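You operate a simulated robot arm through the tools that you are given. There is no shell and no other tool. Be economical: measure what you need, move in short steps, check, and stop when the job is done.

You run a simulated two-armed robot. Do the job below in one go: nothing can be reset, and whatever is moved stays where it is left.

TASK
Hold the orange bowl on the tea table top steady with one hand and put the white eraser in it with the other.

It is judged by the outcome, as a careful person would: the job done as asked, and still so three seconds after it is handed in. It fails if anything else is knocked over, pushed out of place, dropped, spilled or broken.

THE ROBOT
Two 7-joint arms with two-finger parallel grippers on one trunk, on a base that drives. Base frame: it is fixed to the floor where the robot stands at the start and does not move with it; the origin is under the middle of the robot, x ahead of it, y to its left, z up. Lengths are in m, angles in degrees, forces in N, time in s.
The left shoulder is at the start at [0.07, 0.134, 1.101], the right one opposite. With the tool pointing down near the work surface each hand reaches from about 0.1 to 0.64 m from the robot's upright axis, wherever it stands, measured 20 degrees to its own side. Places, roughly: orange bowl [0.5, 2.5, 0.75]. Payload 1.57 kg a hand.
The tool frame of a hand sits at the grasp point between the pads (the TCP): z along the fingers, y along the line on which they close. The tips reach 0.03 m beyond it. The gripper opens to 0.08 m. The fingers are 0.017 m wide and 0.012 m thick; the gripper's body (0.04 by 0.082 m) begins 0.08 m behind the TCP.
Orientation is that of the tool frame in the base frame, as a unit quaternion [x, y, z, w]. With the fingers straight down and closing along the base's y, the tool's x points along the base's -x, its y along +y and its z along -z.

THE INTERFACE
- The arms move only by the tool move_arm. It takes "left_commands", "right_commands" or both (then of equal length, played together; a hand with none holds still); each is a list of rows, each an object of numbers (a shift or turn left out is 0, a gripper value left out holds the last): "x", "y", "z": the shift along the tool's x, y, z in m; "ax", "ay", "az": the turn, a rotation vector about the tool's x, y, z in degrees; "hand": the finger opening in m, from 0 to 0.08. In form: [{"x": .., "y": .., "z": .., "ax": .., "ay": .., "az": .., "hand": ..}, ...]. A call has 1 to 20 rows; each row is the pose to reach, as a shift and turn from the pose commanded when the call began, along the tool's axes at that moment. Each row takes 0.2 s and may step no farther than 0.05 m and 8.6 degrees from the row before; otherwise, or with a gripper value out of range, the whole call is refused. A pose out of reach is approached as far as the arm can. The call stops where the force on the tool passes 40 N (or 10 N more than at its start, if that is more) or the arm is blocked; 0.2 s more then pass. Each finger travels about 0.153 m/s and halts on what it meets, pressing with about 21 N; the grip force reading is that of the motor and also rises with nothing between the fingers. The clock runs only during rows and for 0.2 s after the last one: add rows that repeat a pose to give the fingers time. It gives the time, the measured TCP pose, the force on the tool (base axes), the opening and the grip force at its end, in the units of the frame above (readings bear some noise), with the torque about the TCP (base axes, N m) and any sound that the robot's microphone picked up, and new pictures: "views" is both (left out), scene, wrist or none (wrist: the cameras of the hands that moved).
- Cameras (640 x 400 px; columns grow to the right, rows downward): "scene" is now at [0.1262, -0.0061, 1.3182]; the picture's right is [0.00, -1.00, 0.00], its down [-0.73, -0.00, -0.69] and it looks along [0.69, 0.00, -0.73] (base axes); focal length 256 px, centre (320, 200). "left" rides on the left gripper at [0.072, 0.007, -0.122] in its tool frame; the picture's right is [-0.09, 1.00, 0.00], its down [-0.84, -0.08, -0.54] and it looks along [-0.54, -0.05, 0.84] (tool axes); focal length 238 px, centre (320, 200). "right" rides on the right gripper at [0.072, -0.007, -0.122] in its tool frame; the picture's right is [0.09, 1.00, 0.00], its down [-0.84, 0.08, -0.54] and it looks along [-0.54, 0.05, 0.84] (tool axes); focal length 238 px, centre (320, 200). There is no depth. A picture from a camera that has moved, and an enlarged one, comes with that camera's place and axes in the base frame and with its lens. The place of the scene camera against the robot may be out by one fixed shift of up to 0.012 m in any direction.
- move_column(by): slides the trunk up (or, below 0, down) by that many m; the arms and the scene camera ride with it, the base frame stays. It gives what a move gives, with no picture.
- roll_base(legs): drives the robot by 1 to 6 legs, each [ahead, left, turn to the left] in m, m and degrees, along the robot's own axes; the way and the turn of a leg run together, so that a leg with both is an arc; at most 1.5 m and 180 degrees a leg. The arms and the cameras ride along, it lands a little off, and it stops where it bumps. It gives what a move gives, and a new picture of the scene camera.
- pan_tilt(pan, tilt): turns the head with the scene camera to pan (to the left, within 86 degrees either way) and tilt (down, from -29 to 69), counted from straight ahead of the robot. It gives what a move gives, and a new picture of the scene camera.
- zoom(camera, box): a new picture of the part [left, top, right, bottom] of that camera's present view, enlarged. It takes no simulated time.
- close_job(): hands the job in; it is judged then, once.

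Work in short steps. Places have to be worked out from the pictures, the camera data and where the tool is seen: move nearer, look again, correct. Check each grasp and each placing, and mend what went wrong. You have 120 turns and 260 pictures in all, those below and enlarged ones among them. Open the grippers and draw the arms clear of the work before you hand the job in, unless the task says otherwise; then end with one line.

The tools are called after ">>>" as a command line: name --argument value ..., lists and objects as JSON in quotes. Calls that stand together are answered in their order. move_arm: Moves the arms, as the interface text tells. Its arguments: {"type":"object","properties":{"left_commands":{"type":"array","items":{"type":"object","properties":{"x":{"type":"number"},"y":{"type":"number"},"z":{"type":"number"},"ax":{"type":"number"},"ay":{"type":"number"},"az":{"type":"number"},"hand":{"type":"number"}}}},"right_commands":{"type":"array","items":{"type":"object","properties":{"x":{"type":"number"},"y":{"type":"number"},"z":{"type":"number"},"ax":{"type":"number"},"ay":{"type":"number"},"az":{"type":"number"},"hand":{"type":"number"}}}},"views":{"type":"string","enum":["both","scene","wrist","none"]}},"required":[]} The other tools are called the same way: move_column (by) slides the trunk up or down; roll_base (legs) drives the base; pan_tilt (pan, tilt) turns the head that bears the scene camera; zoom (camera, box) takes an enlarged picture of a part of a camera's view; close_job () hands the job in.

At the start:

```text
time: 0.0
left_position: [0.4618, 0.2573, 0.9993]
left_tool_rot: [-0.001, 1.0, 0.0, -0.001]
left_contact_force: [-0.2, 0.8, -0.5]
left_wrist_torque: [-0.01, -0.03, -0.02]
left_grip_width: 0.0798
left_gripper_force: 0.0
right_position: [0.4351, -0.1119, 0.989]
right_tool_rot: [0.0, 1.0, 0.001, 0.001]
right_contact_force: [0.5, -0.2, 0.3]
right_wrist_torque: [-0.03, 0.0, 0.0]
right_grip_width: 0.0803
right_gripper_force: 0.2
trunk travel left (down, up): [-0.675, 0.265]
robot x, y, heading: [-0.0028, -0.0002, 0.1]
head pan, tilt: [0.2, 46.6]
```

scene: 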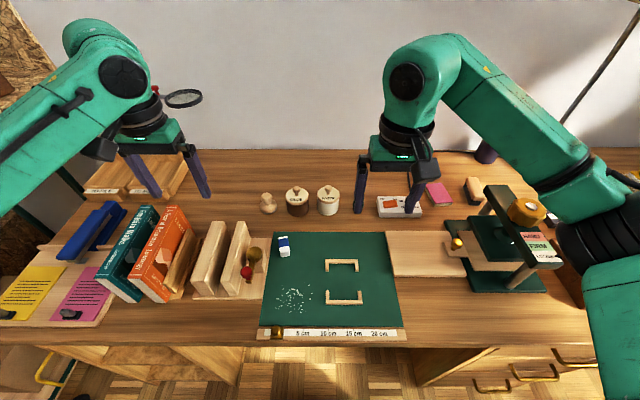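
right: 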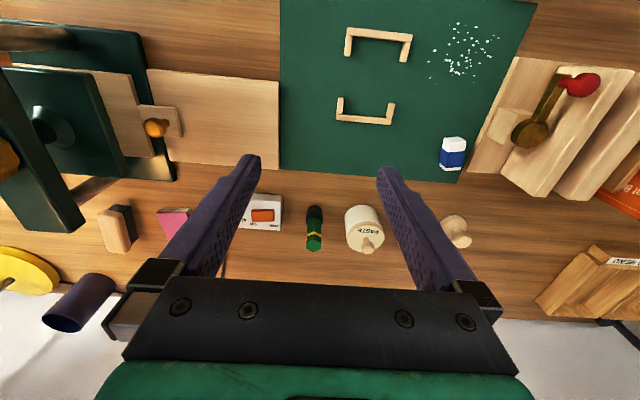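
left: 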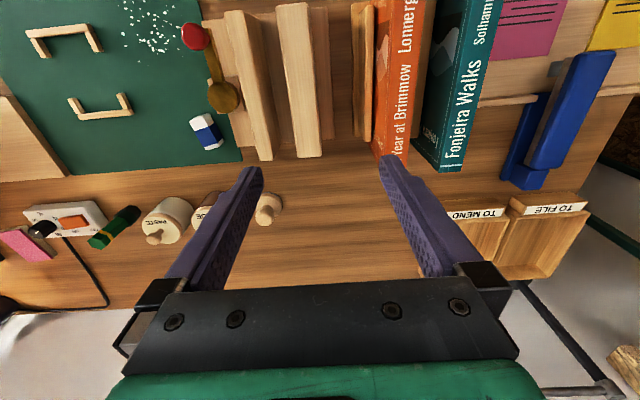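

The eraser looks like the white block with a blue sleeve at the mat's far left, around [0.495, 0.086]. I'll zoom in on it to check.

>>> zoom --camera "scene" --box '[220, 180, 360, 268]'

>>> zoom --camera "right" --box '[360, 80, 520, 180]'

>>> zoom --camera "scene" --box '[360, 150, 580, 288]'

```text
4.55 times, centred on (290, 224) of scene
camera zoom: at [0.1262, -0.0061, 1.3182], right [0.0, -1.0, 0.0], down [-0.73, 0.0, -0.69], along [0.69, 0.0, -0.73], focal length 1163 px, centre (456, 91)
```

zoom: 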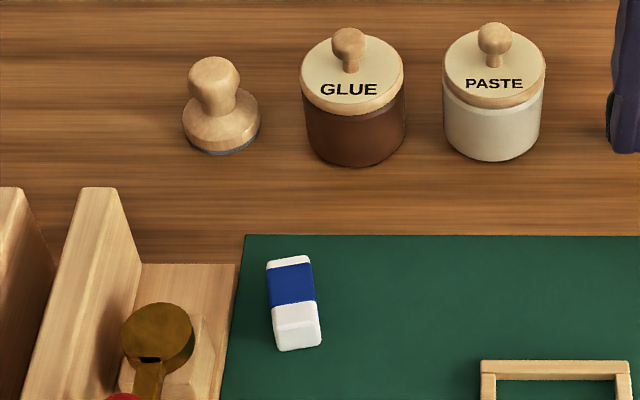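

```text
4.00 times, centred on (440, 130) of right
camera zoom: at [0.3627, -0.1169, 1.1093], right [-0.09, 1.0, 0.0], down [0.84, 0.08, 0.54], along [0.54, 0.05, -0.84], focal length 953 px, centre (-160, 480)
```

zoom: 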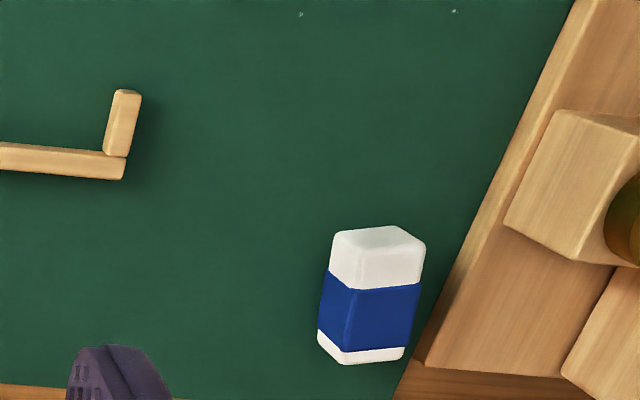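

```text
2.90 times, centred on (470, 219) of scene
camera zoom: at [0.1262, -0.0061, 1.3182], right [0.0, -1.0, 0.0], down [-0.73, 0.0, -0.69], along [0.69, 0.0, -0.73], focal length 742 px, centre (-115, 145)
```

zoom: 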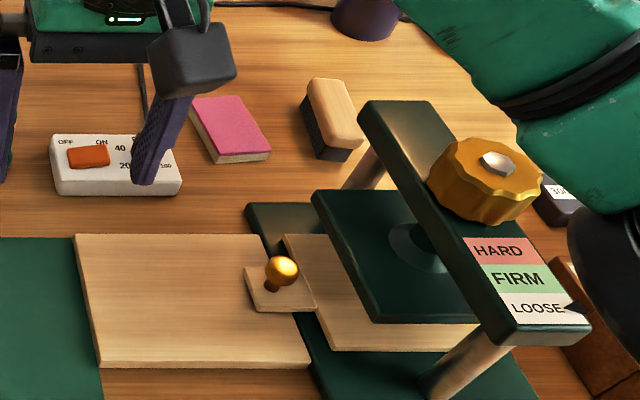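

The eraser's top is at about [0.49, 0.084], with its long axis turned about 13° from x. I'll bring the right hand above it, turned to match.

>>> move_arm --right_commands '[{"x": -0.01, "y": 0.035, "z": 0.01, "az": -2}, {"x": -0.02, "y": 0.075, "z": 0.02, "az": -5}, {"x": -0.03, "y": 0.115, "z": 0.04, "az": -8}, {"x": -0.04, "y": 0.15, "z": 0.06, "az": -11}, {"x": -0.05, "y": 0.18, "z": 0.085, "az": -13}, {"x": -0.055, "y": 0.196, "z": 0.11, "az": -13}, {"x": -0.055, "y": 0.196, "z": 0.11, "az": -13}]'

```text
time: 1.6
left_position: [0.4615, 0.2579, 0.999]
left_tool_rot: [-0.001, 1.0, 0.0, -0.001]
left_contact_force: [-0.3, -0.1, -0.1]
left_wrist_torque: [-0.02, 0.01, 0.0]
left_grip_width: 0.08
left_gripper_force: 0.0
right_position: [0.4879, 0.0824, 0.8777]
right_tool_rot: [-0.115, 0.993, 0.0, 0.0]
right_contact_force: [0.4, 0.2, -0.8]
right_wrist_torque: [0.03, 0.0, 0.01]
right_grip_width: 0.0801
right_gripper_force: 0.0
trunk travel left (down, up): [-0.675, 0.265]
robot x, y, heading: [0.0009, 0.0007, -0.1]
head pan, tilt: [0.2, 46.6]
camera scene: at [0.126, -0.0065, 1.3182], right [0.0, -1.0, 0.0], down [-0.73, 0.0, -0.69], along [0.69, 0.0, -0.73], focal length 256 px, centre (320, 200)
camera right: at [0.4196, 0.0627, 0.9984], right [-0.31, 0.95, 0.0], down [0.8, 0.26, 0.54], along [0.51, 0.17, -0.84], focal length 238 px, centre (320, 200)
```

scene: 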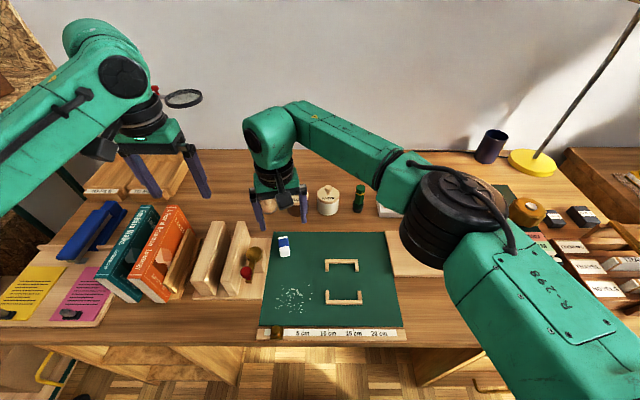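
right: 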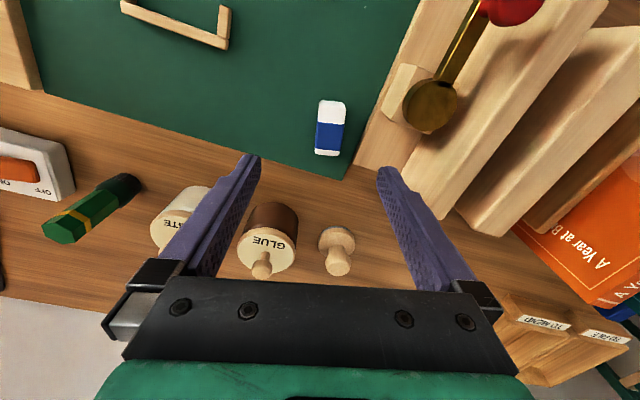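

The wrist view puts the eraser at about [0.477, 0.092]. I'll zoom in to refine that.

>>> zoom --camera "right" --box '[280, 80, 408, 160]'

```text
5.00 times, centred on (344, 120) of right
camera zoom: at [0.4196, 0.0627, 0.9984], right [-0.31, 0.95, 0.0], down [0.8, 0.26, 0.54], along [0.51, 0.17, -0.84], focal length 1192 px, centre (200, 600)
```

zoom: 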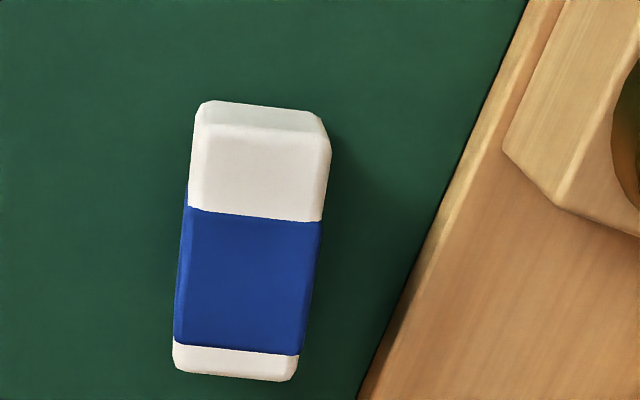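

Eraser centre is about [0.479, 0.0935], 24 mm wide. The tray edge is at y≈0.127, so I'll narrow the opening to 36 mm and shift toward the robot-side part before going partway down.

>>> move_arm --right_commands '[{"x": 0.0138, "y": 0.0115, "z": 0.0, "hand": 0.036}, {"x": 0.0138, "y": 0.0115, "z": 0.02, "hand": 0.036}, {"x": 0.0138, "y": 0.0115, "z": 0.045, "hand": 0.036}, {"x": 0.0138, "y": 0.0115, "z": 0.06, "hand": 0.036}, {"x": 0.0138, "y": 0.0115, "z": 0.06, "hand": 0.036}]'

```text
time: 2.8
left_position: [0.461, 0.2571, 0.9993]
left_tool_rot: [-0.001, 1.0, 0.0, -0.001]
left_contact_force: [-0.5, -0.4, 0.0]
left_wrist_torque: [0.04, 0.01, -0.02]
left_grip_width: 0.0802
left_gripper_force: 0.2
right_position: [0.4744, 0.0925, 0.8178]
right_tool_rot: [-0.114, 0.994, 0.0, 0.0]
right_contact_force: [0.1, -0.2, -0.5]
right_wrist_torque: [0.05, 0.01, 0.02]
right_grip_width: 0.036
right_gripper_force: 0.0
trunk travel left (down, up): [-0.675, 0.265]
robot x, y, heading: [0.0002, -0.0009, 0.1]
head pan, tilt: [0.2, 46.6]
camera scene: at [0.1263, -0.0061, 1.3181], right [0.0, -1.0, 0.0], down [-0.73, 0.0, -0.69], along [0.69, 0.0, -0.73], focal length 256 px, centre (320, 200)
camera right: at [0.4046, 0.0713, 0.9386], right [-0.31, 0.95, 0.0], down [0.8, 0.26, 0.54], along [0.51, 0.17, -0.84], focal length 238 px, centre (320, 200)
```

scene: 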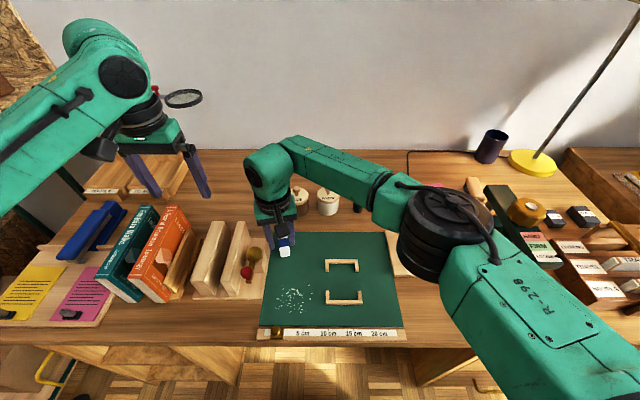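
right: 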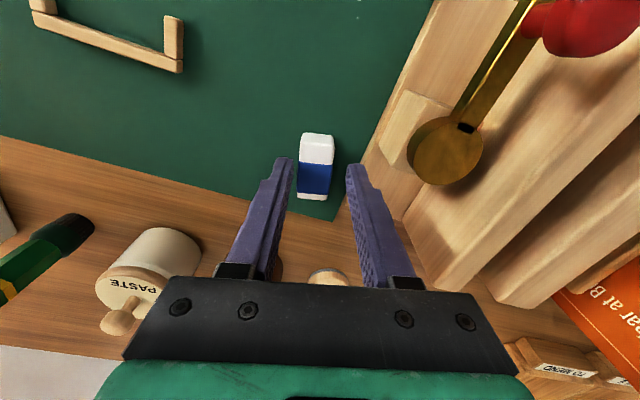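

The fingers straddle the eraser and clear the tray. I'll lower to about z 0.786 and close.

>>> move_arm --right_commands '[{"z": 0.016}, {"z": 0.032}, {"z": 0.032}, {"z": 0.032, "hand": 0.01}, {"z": 0.032, "hand": 0.01}, {"z": 0.032, "hand": 0.01}]'

```text
time: 3.6
left_position: [0.4591, 0.2561, 1.0005]
left_tool_rot: [-0.001, 1.0, 0.001, 0.0]
left_contact_force: [0.0, 0.1, 0.1]
left_wrist_torque: [-0.02, -0.01, 0.02]
left_grip_width: 0.0801
left_gripper_force: 0.1
right_position: [0.4751, 0.0926, 0.7936]
right_tool_rot: [-0.112, 0.994, 0.004, 0.006]
right_contact_force: [-1.1, -0.6, 19.1]
right_wrist_torque: [-0.4, 0.11, -0.21]
right_grip_width: 0.0232
right_gripper_force: 7.7
trunk travel left (down, up): [-0.675, 0.265]
robot x, y, heading: [-0.0022, 0.0021, 0.0]
head pan, tilt: [0.2, 46.6]
stopped in row 4 (right hand): the force on the tool passed its limit (the readings are from after the stop); the commanded pose is now the measured one
camera scene: at [0.1232, -0.0078, 1.3186], right [0.0, -1.0, 0.0], down [-0.73, 0.0, -0.69], along [0.69, 0.0, -0.73], focal length 256 px, centre (320, 200)
camera right: at [0.4051, 0.0704, 0.9125], right [-0.31, 0.95, 0.0], down [0.79, 0.26, 0.55], along [0.52, 0.18, -0.83], focal length 238 px, centre (320, 200)
```

scene: 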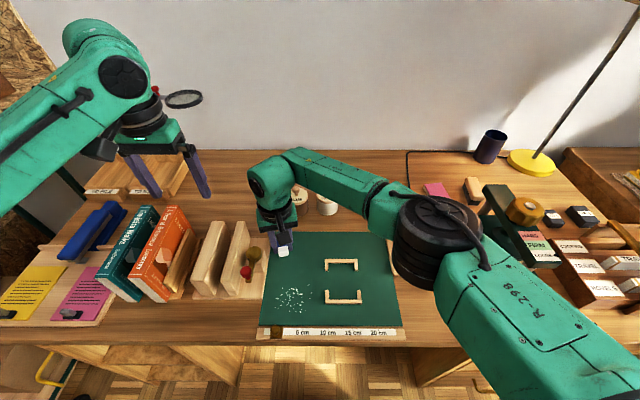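
right: 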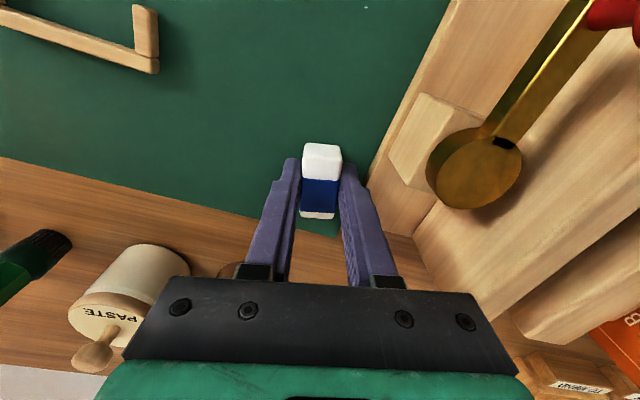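

The tips seem to have touched the mat at z≈0.763, and the fingers stopped at 23 mm, which fits the eraser. I'll ease up 2 mm while pressing, then lift.

>>> move_arm --right_commands '[{"z": -0.002, "hand": 0.005}, {"z": -0.003, "hand": 0.005}, {"z": -0.003, "hand": 0.005}, {"z": -0.02, "hand": 0.005}, {"z": -0.05, "hand": 0.005}, {"z": -0.05, "hand": 0.005}]'

```text
time: 5.0
left_position: [0.4623, 0.2569, 0.9992]
left_tool_rot: [-0.001, 1.0, 0.0, -0.001]
left_contact_force: [0.6, 0.3, -0.4]
left_wrist_torque: [-0.01, -0.01, 0.03]
left_grip_width: 0.0801
left_gripper_force: 0.1
right_position: [0.4772, 0.0927, 0.8404]
right_tool_rot: [-0.114, 0.994, 0.002, 0.004]
right_contact_force: [-0.1, -0.3, -0.2]
right_wrist_torque: [0.02, 0.0, 0.02]
right_grip_width: 0.0231
right_gripper_force: 20.6
trunk travel left (down, up): [-0.675, 0.265]
robot x, y, heading: [0.0016, 0.0022, 0.1]
head pan, tilt: [0.2, 46.6]
camera scene: at [0.127, -0.0059, 1.318], right [0.0, -1.0, 0.0], down [-0.73, 0.0, -0.69], along [0.69, 0.0, -0.73], focal length 256 px, centre (320, 200)
camera right: at [0.4072, 0.0719, 0.9596], right [-0.31, 0.95, 0.0], down [0.79, 0.26, 0.55], along [0.52, 0.17, -0.84], focal length 238 px, centre (320, 200)
```

scene: 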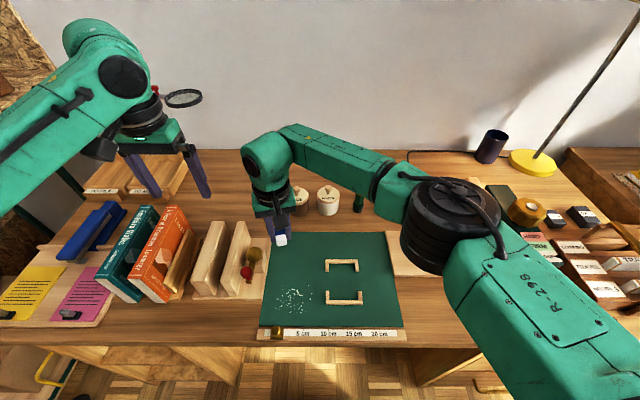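
right: 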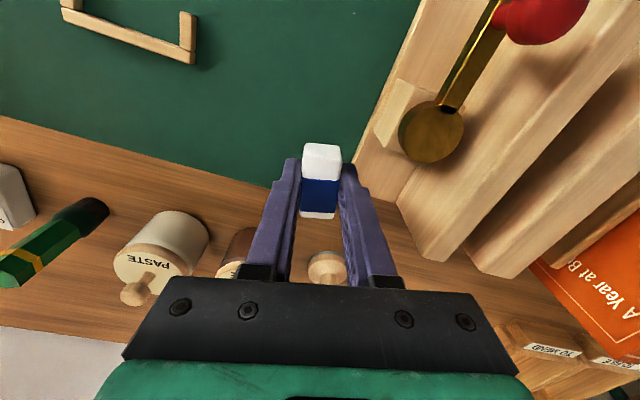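

The eraser is held and lifted. I'll raise the right hand to a carry pose and turn the head left to survey the way.

>>> move_arm --right_commands '[{"z": -0.045}, {"z": -0.09}, {"x": 0.02, "y": -0.025, "z": -0.12}, {"x": 0.045, "y": -0.06, "z": -0.14, "az": 4}, {"x": 0.07, "y": -0.095, "z": -0.15, "az": 8}, {"x": 0.095, "y": -0.13, "z": -0.16, "az": 13}, {"x": 0.12, "y": -0.165, "z": -0.16, "az": 13}, {"x": 0.12, "y": -0.165, "z": -0.16, "az": 13}]' --views "none"

>>> pan_tilt --pan 80 --tilt 25

```text
time: 6.8
left_position: [0.4627, 0.2567, 0.9988]
left_tool_rot: [0.0, 1.0, -0.001, -0.001]
left_contact_force: [0.8, 0.0, -0.3]
left_wrist_torque: [0.02, 0.01, -0.02]
left_grip_width: 0.0799
left_gripper_force: 0.0
right_position: [0.3972, -0.0953, 0.9982]
right_tool_rot: [0.0, 1.0, 0.002, 0.003]
right_contact_force: [0.4, -0.5, 0.2]
right_wrist_torque: [-0.03, 0.05, -0.02]
right_grip_width: 0.0227
right_gripper_force: 21.4
trunk travel left (down, up): [-0.675, 0.265]
robot x, y, heading: [0.0026, -0.0011, 0.1]
head pan, tilt: [0.2, 46.6]
```

```text
time: 8.4
left_position: [0.4623, 0.2562, 0.9989]
left_tool_rot: [-0.001, 1.0, 0.0, -0.001]
left_contact_force: [-0.1, -0.6, 0.5]
left_wrist_torque: [-0.01, -0.03, -0.01]
left_grip_width: 0.0799
left_gripper_force: 0.1
right_position: [0.3962, -0.0959, 0.9981]
right_tool_rot: [0.001, 1.0, 0.002, 0.004]
right_contact_force: [-0.7, 0.1, -0.3]
right_wrist_torque: [-0.01, 0.0, 0.01]
right_grip_width: 0.0228
right_gripper_force: 21.2
trunk travel left (down, up): [-0.675, 0.265]
robot x, y, heading: [-0.0005, -0.0, 0.1]
head pan, tilt: [80.0, 25.0]
camera scene: at [0.0625, 0.0842, 1.351], right [0.98, -0.17, 0.0], down [-0.07, -0.42, -0.91], along [0.16, 0.89, -0.42], focal length 256 px, centre (320, 200)
```

scene: 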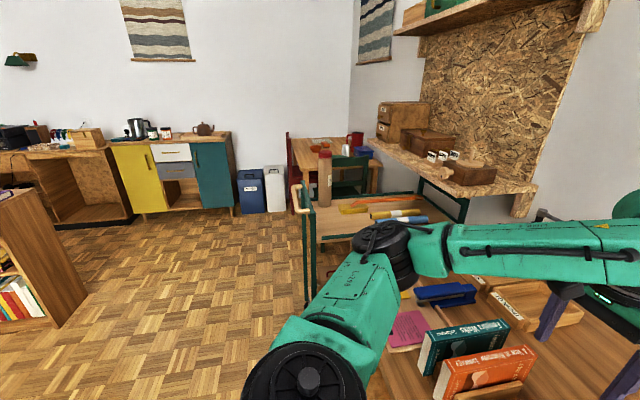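

I see a trolley at left, and a table with chairs beyond it. I'll zoom in on that table.

>>> zoom --camera "scene" --box '[220, 110, 420, 235]'

```text
3.20 times, centred on (320, 172) of scene
camera zoom: at [0.0625, 0.0842, 1.351], right [0.98, -0.17, 0.0], down [-0.07, -0.42, -0.91], along [0.16, 0.89, -0.42], focal length 819 px, centre (320, 288)
```

zoom: 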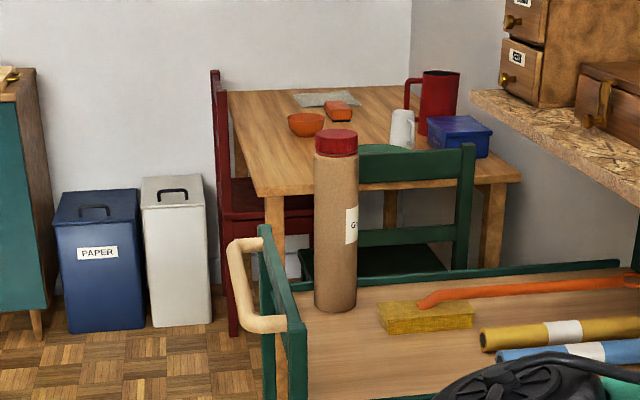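

The bowl is at about [0.44, 2.42]. The table spans roughly x 0.24–1.0 and y 1.9–3.07, with a red chair tucked in on its near side at y≥2.66. I'll back off, then drive left past the trolley.

>>> roll_base --legs '[[-0.55, 0, 0], [0, 1.1, 0], [0, 1.1, 0]]'

>>> pan_tilt --pan 10 --tilt 35

```text
time: 11.5
left_position: [-0.0869, 0.2561, 0.9993]
left_tool_rot: [0.003, 1.0, 0.0, 0.0]
left_contact_force: [-1.3, 0.3, 0.2]
left_wrist_torque: [0.01, -0.02, -0.01]
left_grip_width: 0.08
left_gripper_force: 0.1
right_position: [-0.1536, -0.0972, 0.9996]
right_tool_rot: [0.004, 1.0, 0.001, 0.005]
right_contact_force: [0.0, 0.0, 0.0]
right_wrist_torque: [0.0, -0.04, 0.0]
right_grip_width: 0.0233
right_gripper_force: 21.6
trunk travel left (down, up): [-0.675, 0.265]
robot x, y, heading: [-0.5484, 0.0001, -0.2]
head pan, tilt: [80.0, 25.0]
stopped in leg 1: the robot was blocked; the commanded pose is now the measured one
camera scene: at [-0.4881, 0.0858, 1.3511], right [0.98, -0.18, 0.0], down [-0.08, -0.42, -0.91], along [0.16, 0.89, -0.42], focal length 256 px, centre (320, 200)
```

scene: 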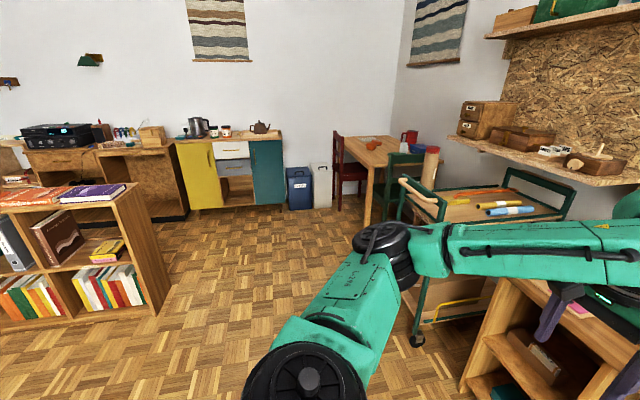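

```text
time: 12.9
left_position: [-0.086, 0.2547, 0.9992]
left_tool_rot: [0.002, 1.0, 0.0, -0.001]
left_contact_force: [-0.5, 0.7, -0.7]
left_wrist_torque: [-0.01, 0.01, 0.02]
left_grip_width: 0.0803
left_gripper_force: 0.1
right_position: [-0.154, -0.0957, 0.9986]
right_tool_rot: [0.004, 1.0, 0.001, 0.004]
right_contact_force: [-0.5, 0.5, 0.0]
right_wrist_torque: [-0.05, 0.0, 0.04]
right_grip_width: 0.0231
right_gripper_force: 21.3
trunk travel left (down, up): [-0.675, 0.265]
robot x, y, heading: [-0.5462, -0.0024, -0.3]
head pan, tilt: [10.0, 35.0]
camera scene: at [-0.4161, 0.0099, 1.3353], right [0.17, -0.99, 0.0], down [-0.57, -0.1, -0.82], along [0.81, 0.14, -0.57], focal length 256 px, centre (320, 200)
```

scene: 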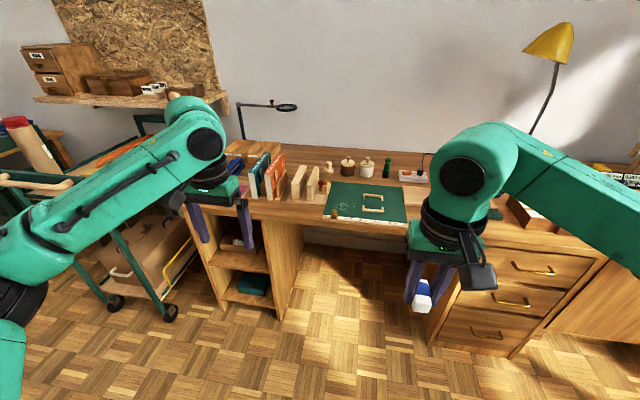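

Leg 1 was practically finished, but it bumped something behind the robot. I'll check to the side and rear before going on.

>>> pan_tilt --pan -86 --tilt 45

>>> pan_tilt --pan 86 --tilt 45

```text
time: 14.7
left_position: [-0.0857, 0.2552, 0.9988]
left_tool_rot: [0.002, 1.0, 0.0, -0.001]
left_contact_force: [0.4, -0.3, 0.0]
left_wrist_torque: [0.0, -0.02, -0.02]
left_grip_width: 0.0799
left_gripper_force: 0.2
right_position: [-0.1527, -0.0966, 0.9991]
right_tool_rot: [0.004, 1.0, 0.002, 0.004]
right_contact_force: [-0.3, 0.0, -0.6]
right_wrist_torque: [0.05, 0.02, -0.03]
right_grip_width: 0.0231
right_gripper_force: 20.8
trunk travel left (down, up): [-0.675, 0.265]
robot x, y, heading: [-0.5468, 0.0018, -0.2]
head pan, tilt: [-85.9, 45.0]
camera scene: at [-0.4978, -0.086, 1.3205], right [-1.0, -0.06, 0.0], down [-0.05, 0.71, -0.71], along [0.04, -0.71, -0.71], focal length 256 px, centre (320, 200)
```

scene: 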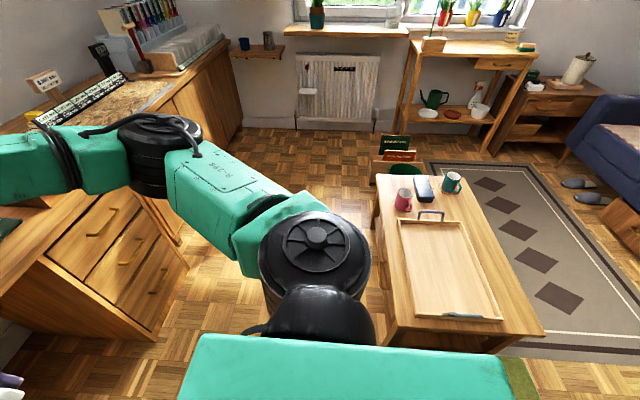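

```text
time: 17.3
left_position: [-0.0863, 0.2558, 1.0004]
left_tool_rot: [0.003, 1.0, 0.0, -0.001]
left_contact_force: [0.0, 0.0, 0.2]
left_wrist_torque: [0.01, -0.02, 0.02]
left_grip_width: 0.0801
left_gripper_force: 0.1
right_position: [-0.1536, -0.096, 0.9983]
right_tool_rot: [0.005, 1.0, 0.002, 0.003]
right_contact_force: [-0.1, 0.4, -0.5]
right_wrist_torque: [0.0, -0.02, 0.02]
right_grip_width: 0.0229
right_gripper_force: 20.9
trunk travel left (down, up): [-0.675, 0.265]
robot x, y, heading: [-0.5481, 0.0053, -0.6]
head pan, tilt: [85.9, 45.0]
camera scene: at [-0.4966, 0.0763, 1.3205], right [1.0, -0.08, 0.0], down [-0.06, -0.7, -0.71], along [0.06, 0.7, -0.71], focal length 256 px, centre (320, 200)
```

scene: 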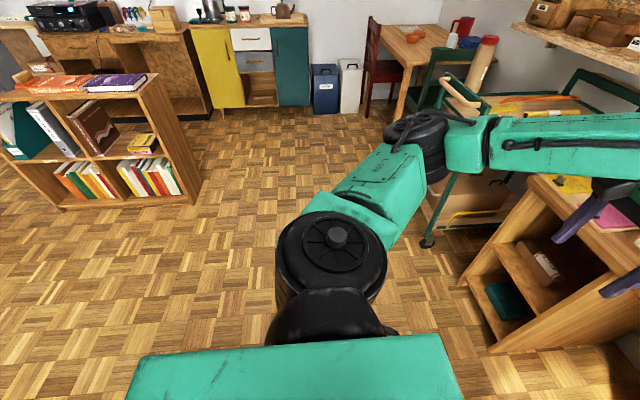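

I brushed the low table behind me, and the mugs on it are still standing. The way left is clear, so I'll go forward slightly and then drive left.

>>> roll_base --legs '[[0.06, 0, 0.4], [0, 1.1, 0], [0, 1.05, 0]]'

>>> pan_tilt --pan 5 --tilt 35

```text
time: 28.3
left_position: [-0.0335, 2.3684, 0.9992]
left_tool_rot: [0.004, 1.0, 0.0, 0.0]
left_contact_force: [-0.7, 0.2, 0.7]
left_wrist_torque: [0.02, -0.05, 0.0]
left_grip_width: 0.0798
left_gripper_force: 0.0
right_position: [-0.1006, 2.0171, 0.9996]
right_tool_rot: [0.004, 1.0, 0.002, 0.004]
right_contact_force: [0.5, -0.2, -0.1]
right_wrist_torque: [-0.03, -0.04, 0.02]
right_grip_width: 0.0227
right_gripper_force: 21.0
trunk travel left (down, up): [-0.675, 0.265]
robot x, y, heading: [-0.4958, 2.115, -0.7]
head pan, tilt: [85.9, 45.0]
camera scene: at [-0.4433, 2.1903, 1.3205], right [1.0, -0.08, 0.0], down [-0.06, -0.7, -0.71], along [0.06, 0.7, -0.71], focal length 256 px, centre (320, 200)
```

scene: 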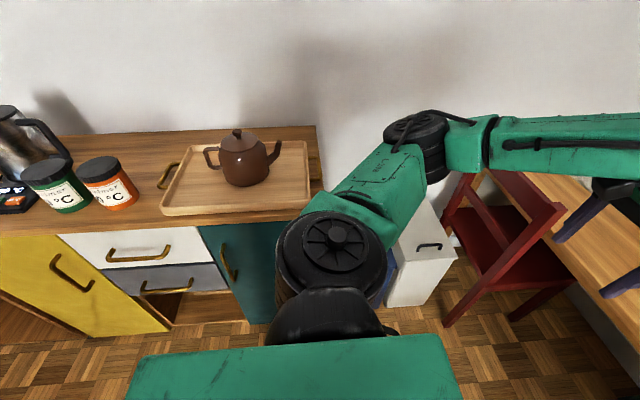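

```text
time: 29.9
left_position: [-0.032, 2.3701, 1.0002]
left_tool_rot: [0.004, 1.0, 0.0, -0.001]
left_contact_force: [-0.2, 0.0, 1.0]
left_wrist_torque: [0.01, 0.01, -0.02]
left_grip_width: 0.0797
left_gripper_force: 0.1
right_position: [-0.1002, 2.0179, 0.9979]
right_tool_rot: [0.004, 1.0, 0.001, 0.004]
right_contact_force: [0.2, 1.0, -0.3]
right_wrist_torque: [-0.03, -0.03, 0.01]
right_grip_width: 0.0229
right_gripper_force: 20.9
trunk travel left (down, up): [-0.675, 0.265]
robot x, y, heading: [-0.496, 2.1131, -0.7]
head pan, tilt: [5.0, 35.0]
camera scene: at [-0.3619, 2.1164, 1.3353], right [0.08, -1.0, 0.0], down [-0.57, -0.05, -0.82], along [0.82, 0.07, -0.57], focal length 256 px, centre (320, 200)
```

scene: 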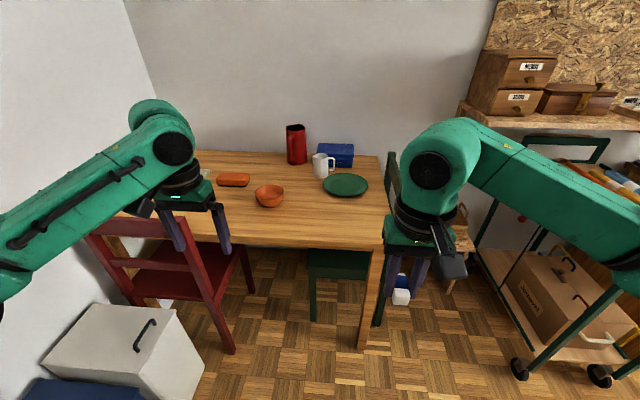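

The bowl is at about [0.44, 2.385] and the table edge is at x≈0.22. I'll raise the trunk a little for clearance over the chair back, then shift left and approach.

>>> move_column --by 0.08

>>> roll_base --legs '[[0, 0.15, 0.7], [0.3, 0, 0]]'

```text
time: 31.0
left_position: [-0.0325, 2.3691, 1.0791]
left_tool_rot: [0.004, 1.0, 0.0, -0.001]
left_contact_force: [0.2, 0.5, 0.4]
left_wrist_torque: [0.02, -0.01, -0.01]
left_grip_width: 0.0801
left_gripper_force: 0.2
right_position: [-0.0999, 2.0173, 1.0783]
right_tool_rot: [0.004, 1.0, 0.002, 0.004]
right_contact_force: [-0.4, 0.0, -0.5]
right_wrist_torque: [0.0, -0.03, 0.01]
right_grip_width: 0.0231
right_gripper_force: 21.0
trunk travel left (down, up): [-0.755, 0.185]
robot x, y, heading: [-0.496, 2.1189, -0.4]
head pan, tilt: [5.0, 35.0]
```

```text
time: 34.0
left_position: [0.2646, 2.5218, 1.0804]
left_tool_rot: [0.002, 1.0, 0.0, 0.0]
left_contact_force: [-0.2, 0.2, -0.2]
left_wrist_torque: [-0.03, -0.01, -0.01]
left_grip_width: 0.0799
left_gripper_force: 0.0
right_position: [0.1982, 2.1697, 1.0789]
right_tool_rot: [0.003, 1.0, 0.001, 0.004]
right_contact_force: [0.0, -0.4, -0.6]
right_wrist_torque: [0.0, -0.03, -0.01]
right_grip_width: 0.0228
right_gripper_force: 21.1
trunk travel left (down, up): [-0.755, 0.185]
robot x, y, heading: [-0.1974, 2.2705, -0.1]
head pan, tilt: [5.0, 35.0]
camera scene: at [-0.0651, 2.2676, 1.4155], right [0.08, -1.0, 0.0], down [-0.57, -0.05, -0.82], along [0.82, 0.07, -0.57], focal length 256 px, centre (320, 200)
```

scene: 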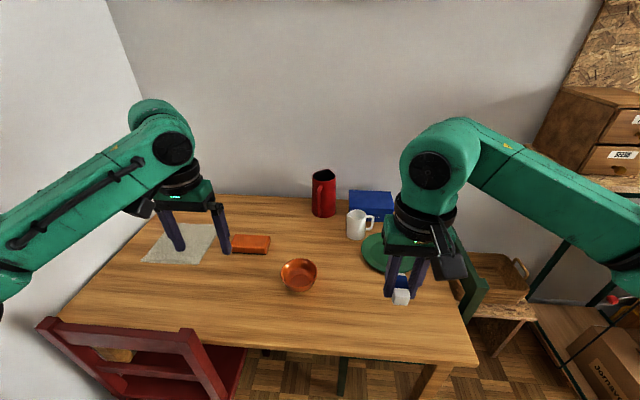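

Good so far. I'll tilt the head down to see how much room there is ahead of the base and by the red chair.

>>> pan_tilt --pan 8 --tilt 62

```text
time: 35.0
left_position: [0.2661, 2.5208, 1.079]
left_tool_rot: [0.003, 1.0, 0.0, 0.0]
left_contact_force: [-0.6, -0.1, 0.5]
left_wrist_torque: [0.0, 0.03, -0.01]
left_grip_width: 0.08
left_gripper_force: 0.0
right_position: [0.1998, 2.1698, 1.0791]
right_tool_rot: [0.002, 1.0, 0.002, 0.004]
right_contact_force: [0.5, -0.3, -0.4]
right_wrist_torque: [0.02, 0.0, 0.02]
right_grip_width: 0.023
right_gripper_force: 20.3
trunk travel left (down, up): [-0.755, 0.185]
robot x, y, heading: [-0.1923, 2.2653, -0.5]
head pan, tilt: [8.0, 62.0]
camera scene: at [-0.0874, 2.2692, 1.3787], right [0.13, -0.99, 0.0], down [-0.87, -0.12, -0.47], along [0.47, 0.06, -0.88], focal length 256 px, centre (320, 200)
```

scene: 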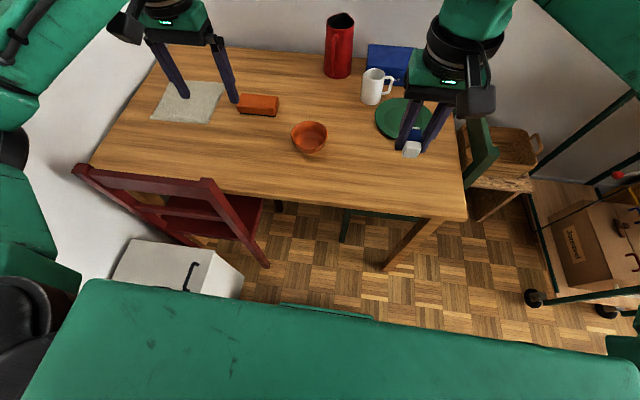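

There's room. The bowl is at about [0.444, 2.373]; I'll advance 0.12 m.

>>> roll_base --legs '[[0.12, 0, 0.4]]'

>>> pan_tilt --pan 12 --tilt 48

```text
time: 36.2
left_position: [0.381, 2.5231, 1.08]
left_tool_rot: [-0.001, 1.0, 0.0, 0.0]
left_contact_force: [0.3, -0.9, 0.3]
left_wrist_torque: [-0.03, 0.01, 0.03]
left_grip_width: 0.0799
left_gripper_force: 0.2
right_position: [0.3157, 2.1711, 1.0801]
right_tool_rot: [0.001, 1.0, 0.002, 0.004]
right_contact_force: [0.4, 0.3, 0.4]
right_wrist_torque: [0.01, 0.03, -0.03]
right_grip_width: 0.0228
right_gripper_force: 20.9
trunk travel left (down, up): [-0.755, 0.185]
robot x, y, heading: [-0.0801, 2.2647, 0.3]
head pan, tilt: [8.0, 62.0]
camera scene: at [0.0285, 2.2693, 1.3789], right [0.14, -0.99, 0.0], down [-0.87, -0.12, -0.47], along [0.47, 0.07, -0.88], focal length 256 px, centre (320, 200)
```

scene: 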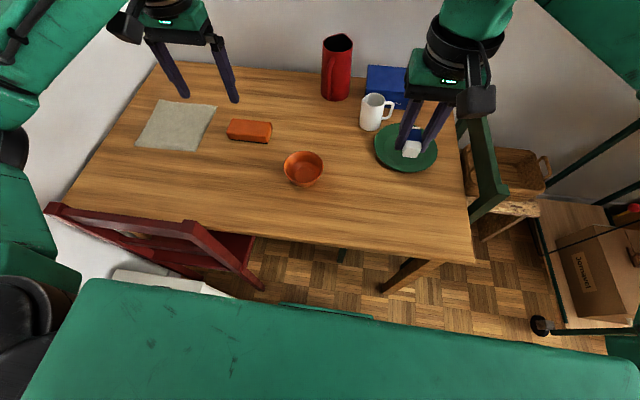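

```text
time: 36.9
left_position: [0.3831, 2.5243, 1.0791]
left_tool_rot: [-0.001, 1.0, 0.0, -0.001]
left_contact_force: [0.2, 0.0, -0.2]
left_wrist_torque: [0.0, 0.01, 0.02]
left_grip_width: 0.0799
left_gripper_force: 0.2
right_position: [0.317, 2.1712, 1.0785]
right_tool_rot: [0.001, 1.0, 0.003, 0.003]
right_contact_force: [1.2, 0.0, -0.6]
right_wrist_torque: [0.0, 0.02, -0.04]
right_grip_width: 0.0227
right_gripper_force: 21.4
trunk travel left (down, up): [-0.755, 0.185]
robot x, y, heading: [-0.0796, 2.2704, -0.2]
head pan, tilt: [12.0, 48.0]
camera scene: at [0.0447, 2.2767, 1.3961], right [0.21, -0.98, 0.0], down [-0.73, -0.15, -0.67], along [0.65, 0.14, -0.74], focal length 256 px, centre (320, 200)
```

scene: 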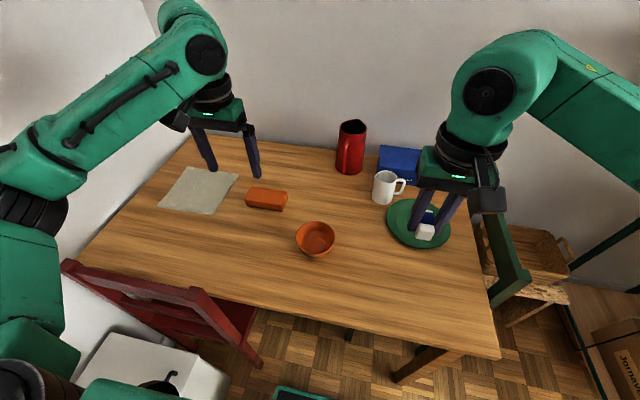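

I'll get a closer view of the bowl from the scene and left wrist cameras.

>>> zoom --camera "scene" --box '[260, 200, 372, 270]'

>>> zoom --camera "left" --box '[0, 0, 640, 400]'

```text
5.71 times, centred on (316, 235) of scene
camera zoom: at [0.0447, 2.2767, 1.3961], right [0.21, -0.98, 0.0], down [-0.73, -0.15, -0.67], along [0.65, 0.14, -0.74], focal length 1463 px, centre (343, 0)
```

zoom: 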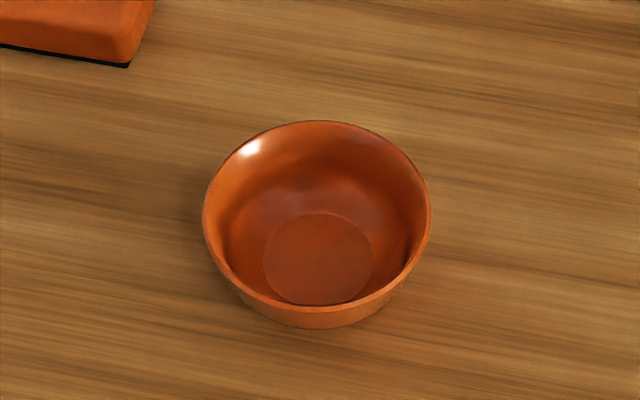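

```text
1.00 times, centred on (320, 200) of left
camera zoom: at [0.3107, 2.5294, 1.2014], right [0.09, 1.0, 0.0], down [0.84, -0.08, 0.54], along [0.54, -0.05, -0.84], focal length 238 px, centre (320, 200)
```

zoom: 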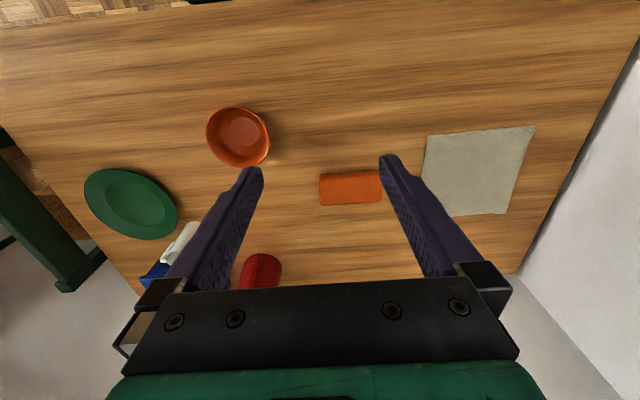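

Both cameras agree: bowl centre is about [0.428, 2.376], rim 0.11 m across at z≈0.80. I'll pinch the left rim with the left hand tilted 30° to match the wall and leave room for the other hand. First I go to a pre-grasp point.

>>> move_arm --left_commands '[{"x": -0.01, "y": -0.01, "z": 0.035, "ax": 7, "hand": 0.04}, {"x": -0.02, "y": -0.02, "z": 0.075, "ax": 14, "hand": 0.04}, {"x": -0.03, "y": -0.03, "z": 0.115, "ax": 21, "hand": 0.04}, {"x": -0.04, "y": -0.04, "z": 0.155, "ax": 28, "hand": 0.04}, {"x": -0.045, "y": -0.046, "z": 0.192, "ax": 30, "hand": 0.04}, {"x": -0.045, "y": -0.046, "z": 0.192, "ax": 30, "hand": 0.04}]'

```text
time: 38.3
left_position: [0.4258, 2.4755, 0.8864]
left_tool_rot: [-0.001, 0.966, -0.26, 0.001]
left_contact_force: [0.1, 0.3, -0.4]
left_wrist_torque: [0.0, 0.01, -0.02]
left_grip_width: 0.0401
left_gripper_force: 0.0
right_position: [0.3154, 2.1709, 1.0784]
right_tool_rot: [0.0, 1.0, 0.002, 0.004]
right_contact_force: [-0.1, -0.1, -0.1]
right_wrist_torque: [0.03, 0.03, 0.01]
right_grip_width: 0.0229
right_gripper_force: 20.8
trunk travel left (down, up): [-0.755, 0.185]
robot x, y, heading: [-0.0815, 2.2672, 0.1]
head pan, tilt: [12.0, 48.0]
camera scene: at [0.0433, 2.2767, 1.3963], right [0.21, -0.98, 0.0], down [-0.73, -0.15, -0.67], along [0.65, 0.14, -0.74], focal length 256 px, centre (320, 200)
camera left: at [0.3534, 2.5407, 0.9891], right [0.09, 0.86, -0.5], down [0.84, 0.21, 0.51], along [0.54, -0.46, -0.7], focal length 238 px, centre (320, 200)
```

scene: 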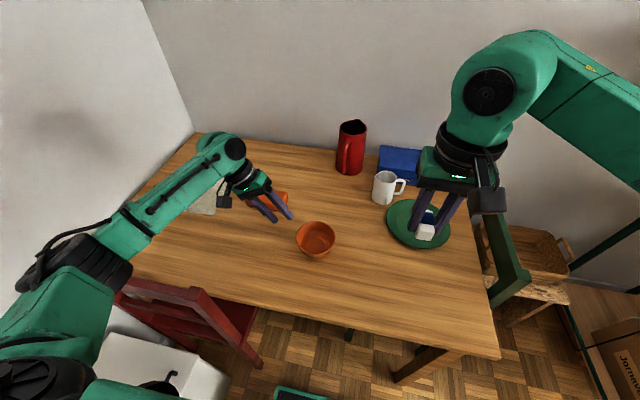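
left: 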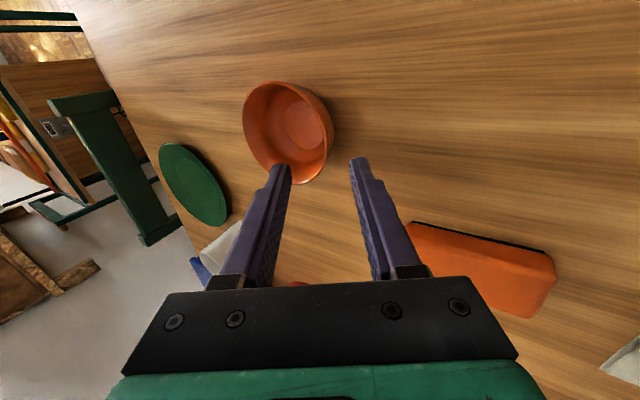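

I'll zoom in on the bowl from the left wrist camera to refine the rim position.

>>> zoom --camera "left" --box '[224, 70, 416, 190]'

```text
3.33 times, centred on (320, 130) of left
camera zoom: at [0.3534, 2.5407, 0.9891], right [0.09, 0.86, -0.5], down [0.84, 0.21, 0.51], along [0.54, -0.46, -0.7], focal length 794 px, centre (320, 433)
```

zoom: 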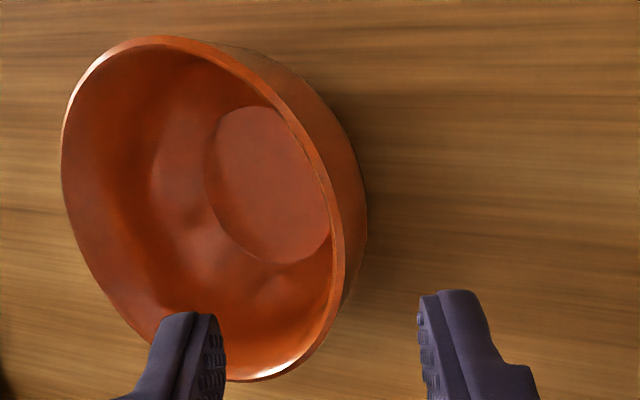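

The rim's +y point is at about [0.424, 2.433, 0.803]. I'll go in along the finger axis with a 5 mm correction, checking before closing.

>>> move_arm --left_commands '[{"x": 0.001, "y": 0.005, "z": 0.02}, {"x": 0.001, "y": 0.005, "z": 0.045}, {"x": 0.001, "y": 0.005, "z": 0.065}, {"x": 0.001, "y": 0.005, "z": 0.076}, {"x": 0.001, "y": 0.005, "z": 0.076}]'

>>> zoom --camera "left" --box '[224, 90, 416, 210]'

>>> zoom --camera "scene" --box '[240, 180, 368, 260]'

```text
time: 39.5
left_position: [0.4266, 2.443, 0.8174]
left_tool_rot: [-0.001, 0.966, -0.259, -0.001]
left_contact_force: [0.0, -0.5, 0.0]
left_wrist_torque: [0.01, 0.01, 0.01]
left_grip_width: 0.04
left_gripper_force: 0.0
right_position: [0.3169, 2.1716, 1.0783]
right_tool_rot: [0.001, 1.0, 0.002, 0.003]
right_contact_force: [-0.1, -0.7, -0.3]
right_wrist_torque: [0.01, 0.0, 0.0]
right_grip_width: 0.0229
right_gripper_force: 21.1
trunk travel left (down, up): [-0.755, 0.185]
robot x, y, heading: [-0.0779, 2.2644, -0.2]
head pan, tilt: [12.0, 48.0]
camera scene: at [0.0437, 2.2768, 1.3963], right [0.21, -0.98, 0.0], down [-0.73, -0.15, -0.67], along [0.65, 0.14, -0.74], focal length 256 px, centre (320, 200)
camera left: at [0.3538, 2.5086, 0.9209], right [0.09, 0.86, -0.5], down [0.84, 0.21, 0.51], along [0.54, -0.46, -0.7], focal length 238 px, centre (320, 200)
```

scene: 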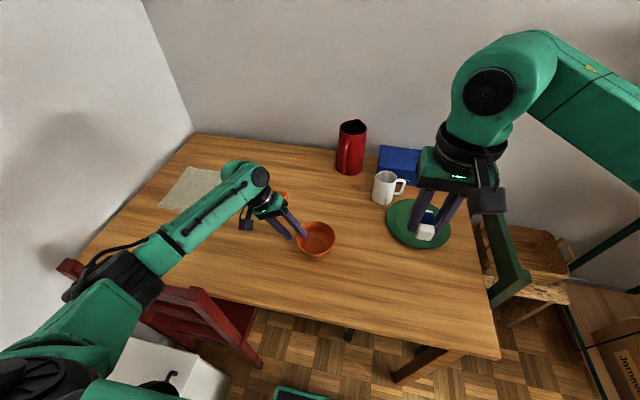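
left: 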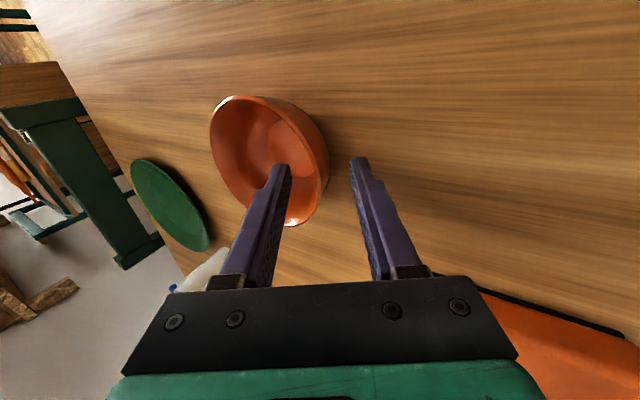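

```text
3.33 times, centred on (320, 150) of left
camera zoom: at [0.3538, 2.5086, 0.9209], right [0.09, 0.86, -0.5], down [0.84, 0.21, 0.51], along [0.54, -0.46, -0.7], focal length 794 px, centre (320, 367)
```

zoom: 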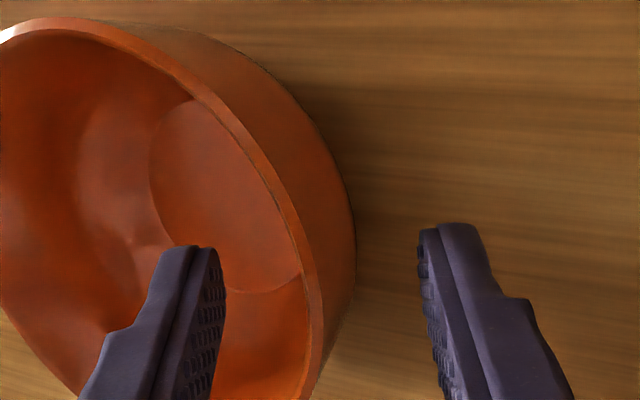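

```text
5.00 times, centred on (304, 220) of scene
camera zoom: at [0.0437, 2.2768, 1.3963], right [0.21, -0.98, 0.0], down [-0.73, -0.15, -0.67], along [0.65, 0.14, -0.74], focal length 1280 px, centre (400, 100)
```

zoom: 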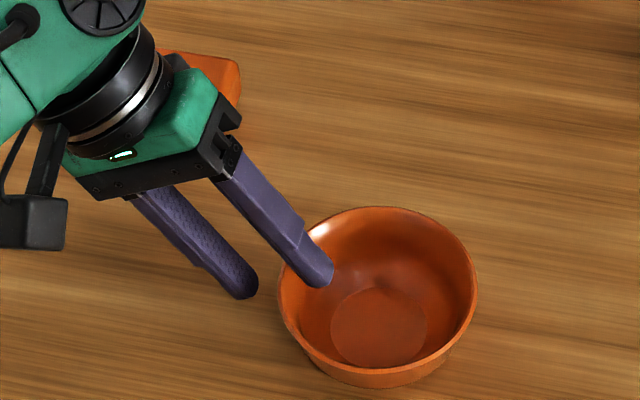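

The rim is centred between the left fingers, with one inside and one outside. Closing gently.

>>> move_arm --left_commands '[{"hand": 0.025}, {"hand": 0.012}, {"hand": 0.0}, {"hand": 0.0}, {"hand": 0.0}]'

>>> zoom --camera "scene" --box '[240, 180, 368, 260]'

```text
time: 40.7
left_position: [0.4258, 2.4429, 0.8191]
left_tool_rot: [-0.001, 0.966, -0.259, 0.0]
left_contact_force: [-0.5, -1.1, 1.4]
left_wrist_torque: [-0.03, 0.05, 0.02]
left_grip_width: 0.0034
left_gripper_force: 21.0
right_position: [0.3162, 2.1705, 1.0795]
right_tool_rot: [0.0, 1.0, 0.001, 0.003]
right_contact_force: [0.9, 0.1, -1.1]
right_wrist_torque: [0.02, -0.04, -0.01]
right_grip_width: 0.0227
right_gripper_force: 20.6
trunk travel left (down, up): [-0.755, 0.185]
robot x, y, heading: [-0.077, 2.2683, 0.0]
head pan, tilt: [12.0, 48.0]
camera scene: at [0.0435, 2.2766, 1.3963], right [0.21, -0.98, 0.0], down [-0.73, -0.15, -0.67], along [0.65, 0.14, -0.74], focal length 256 px, centre (320, 200)
camera left: at [0.3538, 2.5087, 0.9213], right [0.09, 0.86, -0.5], down [0.84, 0.21, 0.51], along [0.54, -0.46, -0.7], focal length 238 px, centre (320, 200)
```

scene: 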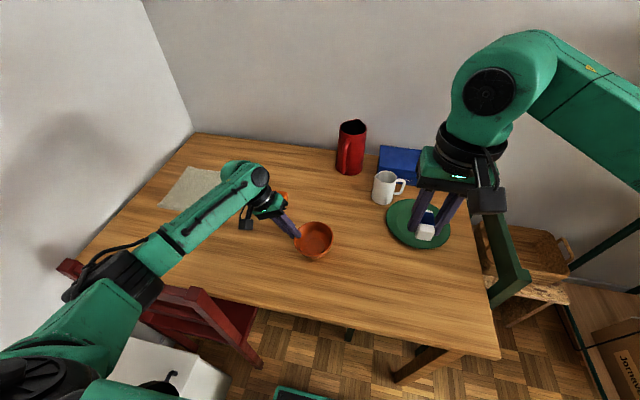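
left: 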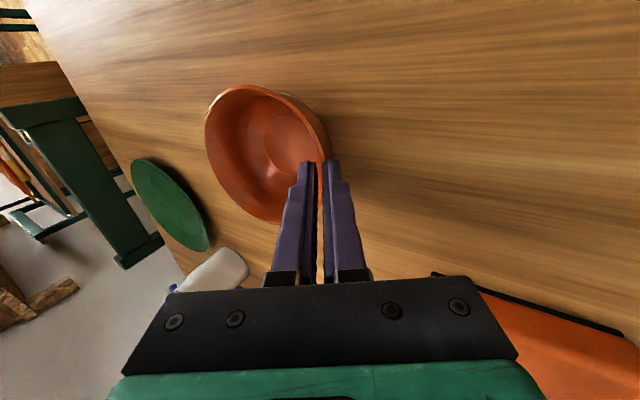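

```text
5.00 times, centred on (304, 220) of scene
camera zoom: at [0.0435, 2.2766, 1.3963], right [0.21, -0.98, 0.0], down [-0.73, -0.15, -0.67], along [0.65, 0.14, -0.74], focal length 1280 px, centre (400, 100)
```

zoom: 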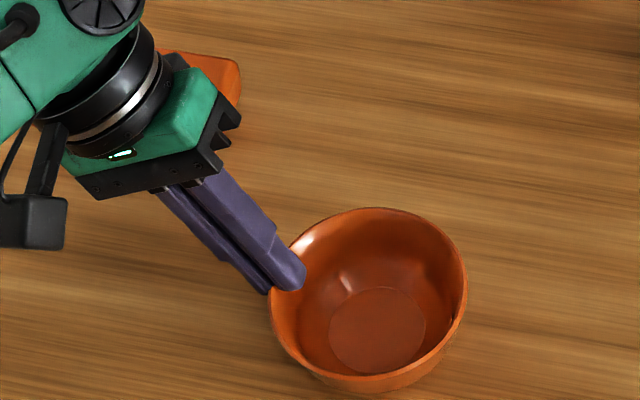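

The bowl is gripped by its rim (3.4 mm wall) with only a tiny shift; its inner floor is at about [0.427, 2.373]. Now I'll bring the right hand above it, leaned 10° away from the left gripper.

>>> move_arm --right_commands '[{"x": -0.02, "y": 0.035, "z": 0.02, "ax": -5}, {"x": -0.04, "y": 0.07, "z": 0.045, "ax": -10}, {"x": -0.06, "y": 0.105, "z": 0.075, "ax": -10}, {"x": -0.08, "y": 0.14, "z": 0.1, "ax": -10}, {"x": -0.095, "y": 0.17, "z": 0.13, "ax": -10}, {"x": -0.105, "y": 0.192, "z": 0.17, "ax": -10}, {"x": -0.105, "y": 0.192, "z": 0.18, "ax": -10}, {"x": -0.105, "y": 0.192, "z": 0.18, "ax": -10}]'

>>> zoom --camera "scene" --box '[240, 160, 400, 260]'

```text
refused: row 3 steps farther than a row can; nothing moved
```

```text
4.00 times, centred on (320, 210) of scene
camera zoom: at [0.0435, 2.2766, 1.3963], right [0.21, -0.98, 0.0], down [-0.73, -0.15, -0.67], along [0.65, 0.14, -0.74], focal length 1024 px, centre (320, 160)
```

zoom: 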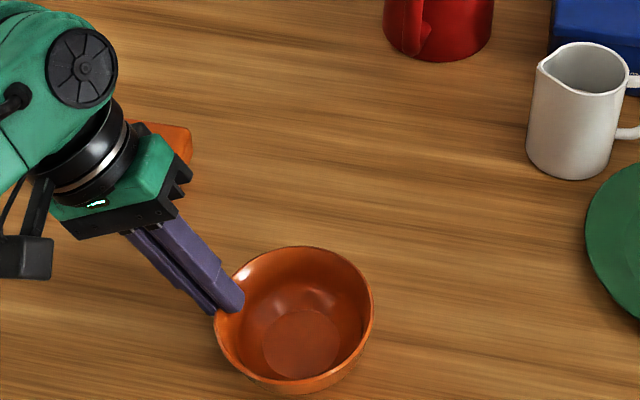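

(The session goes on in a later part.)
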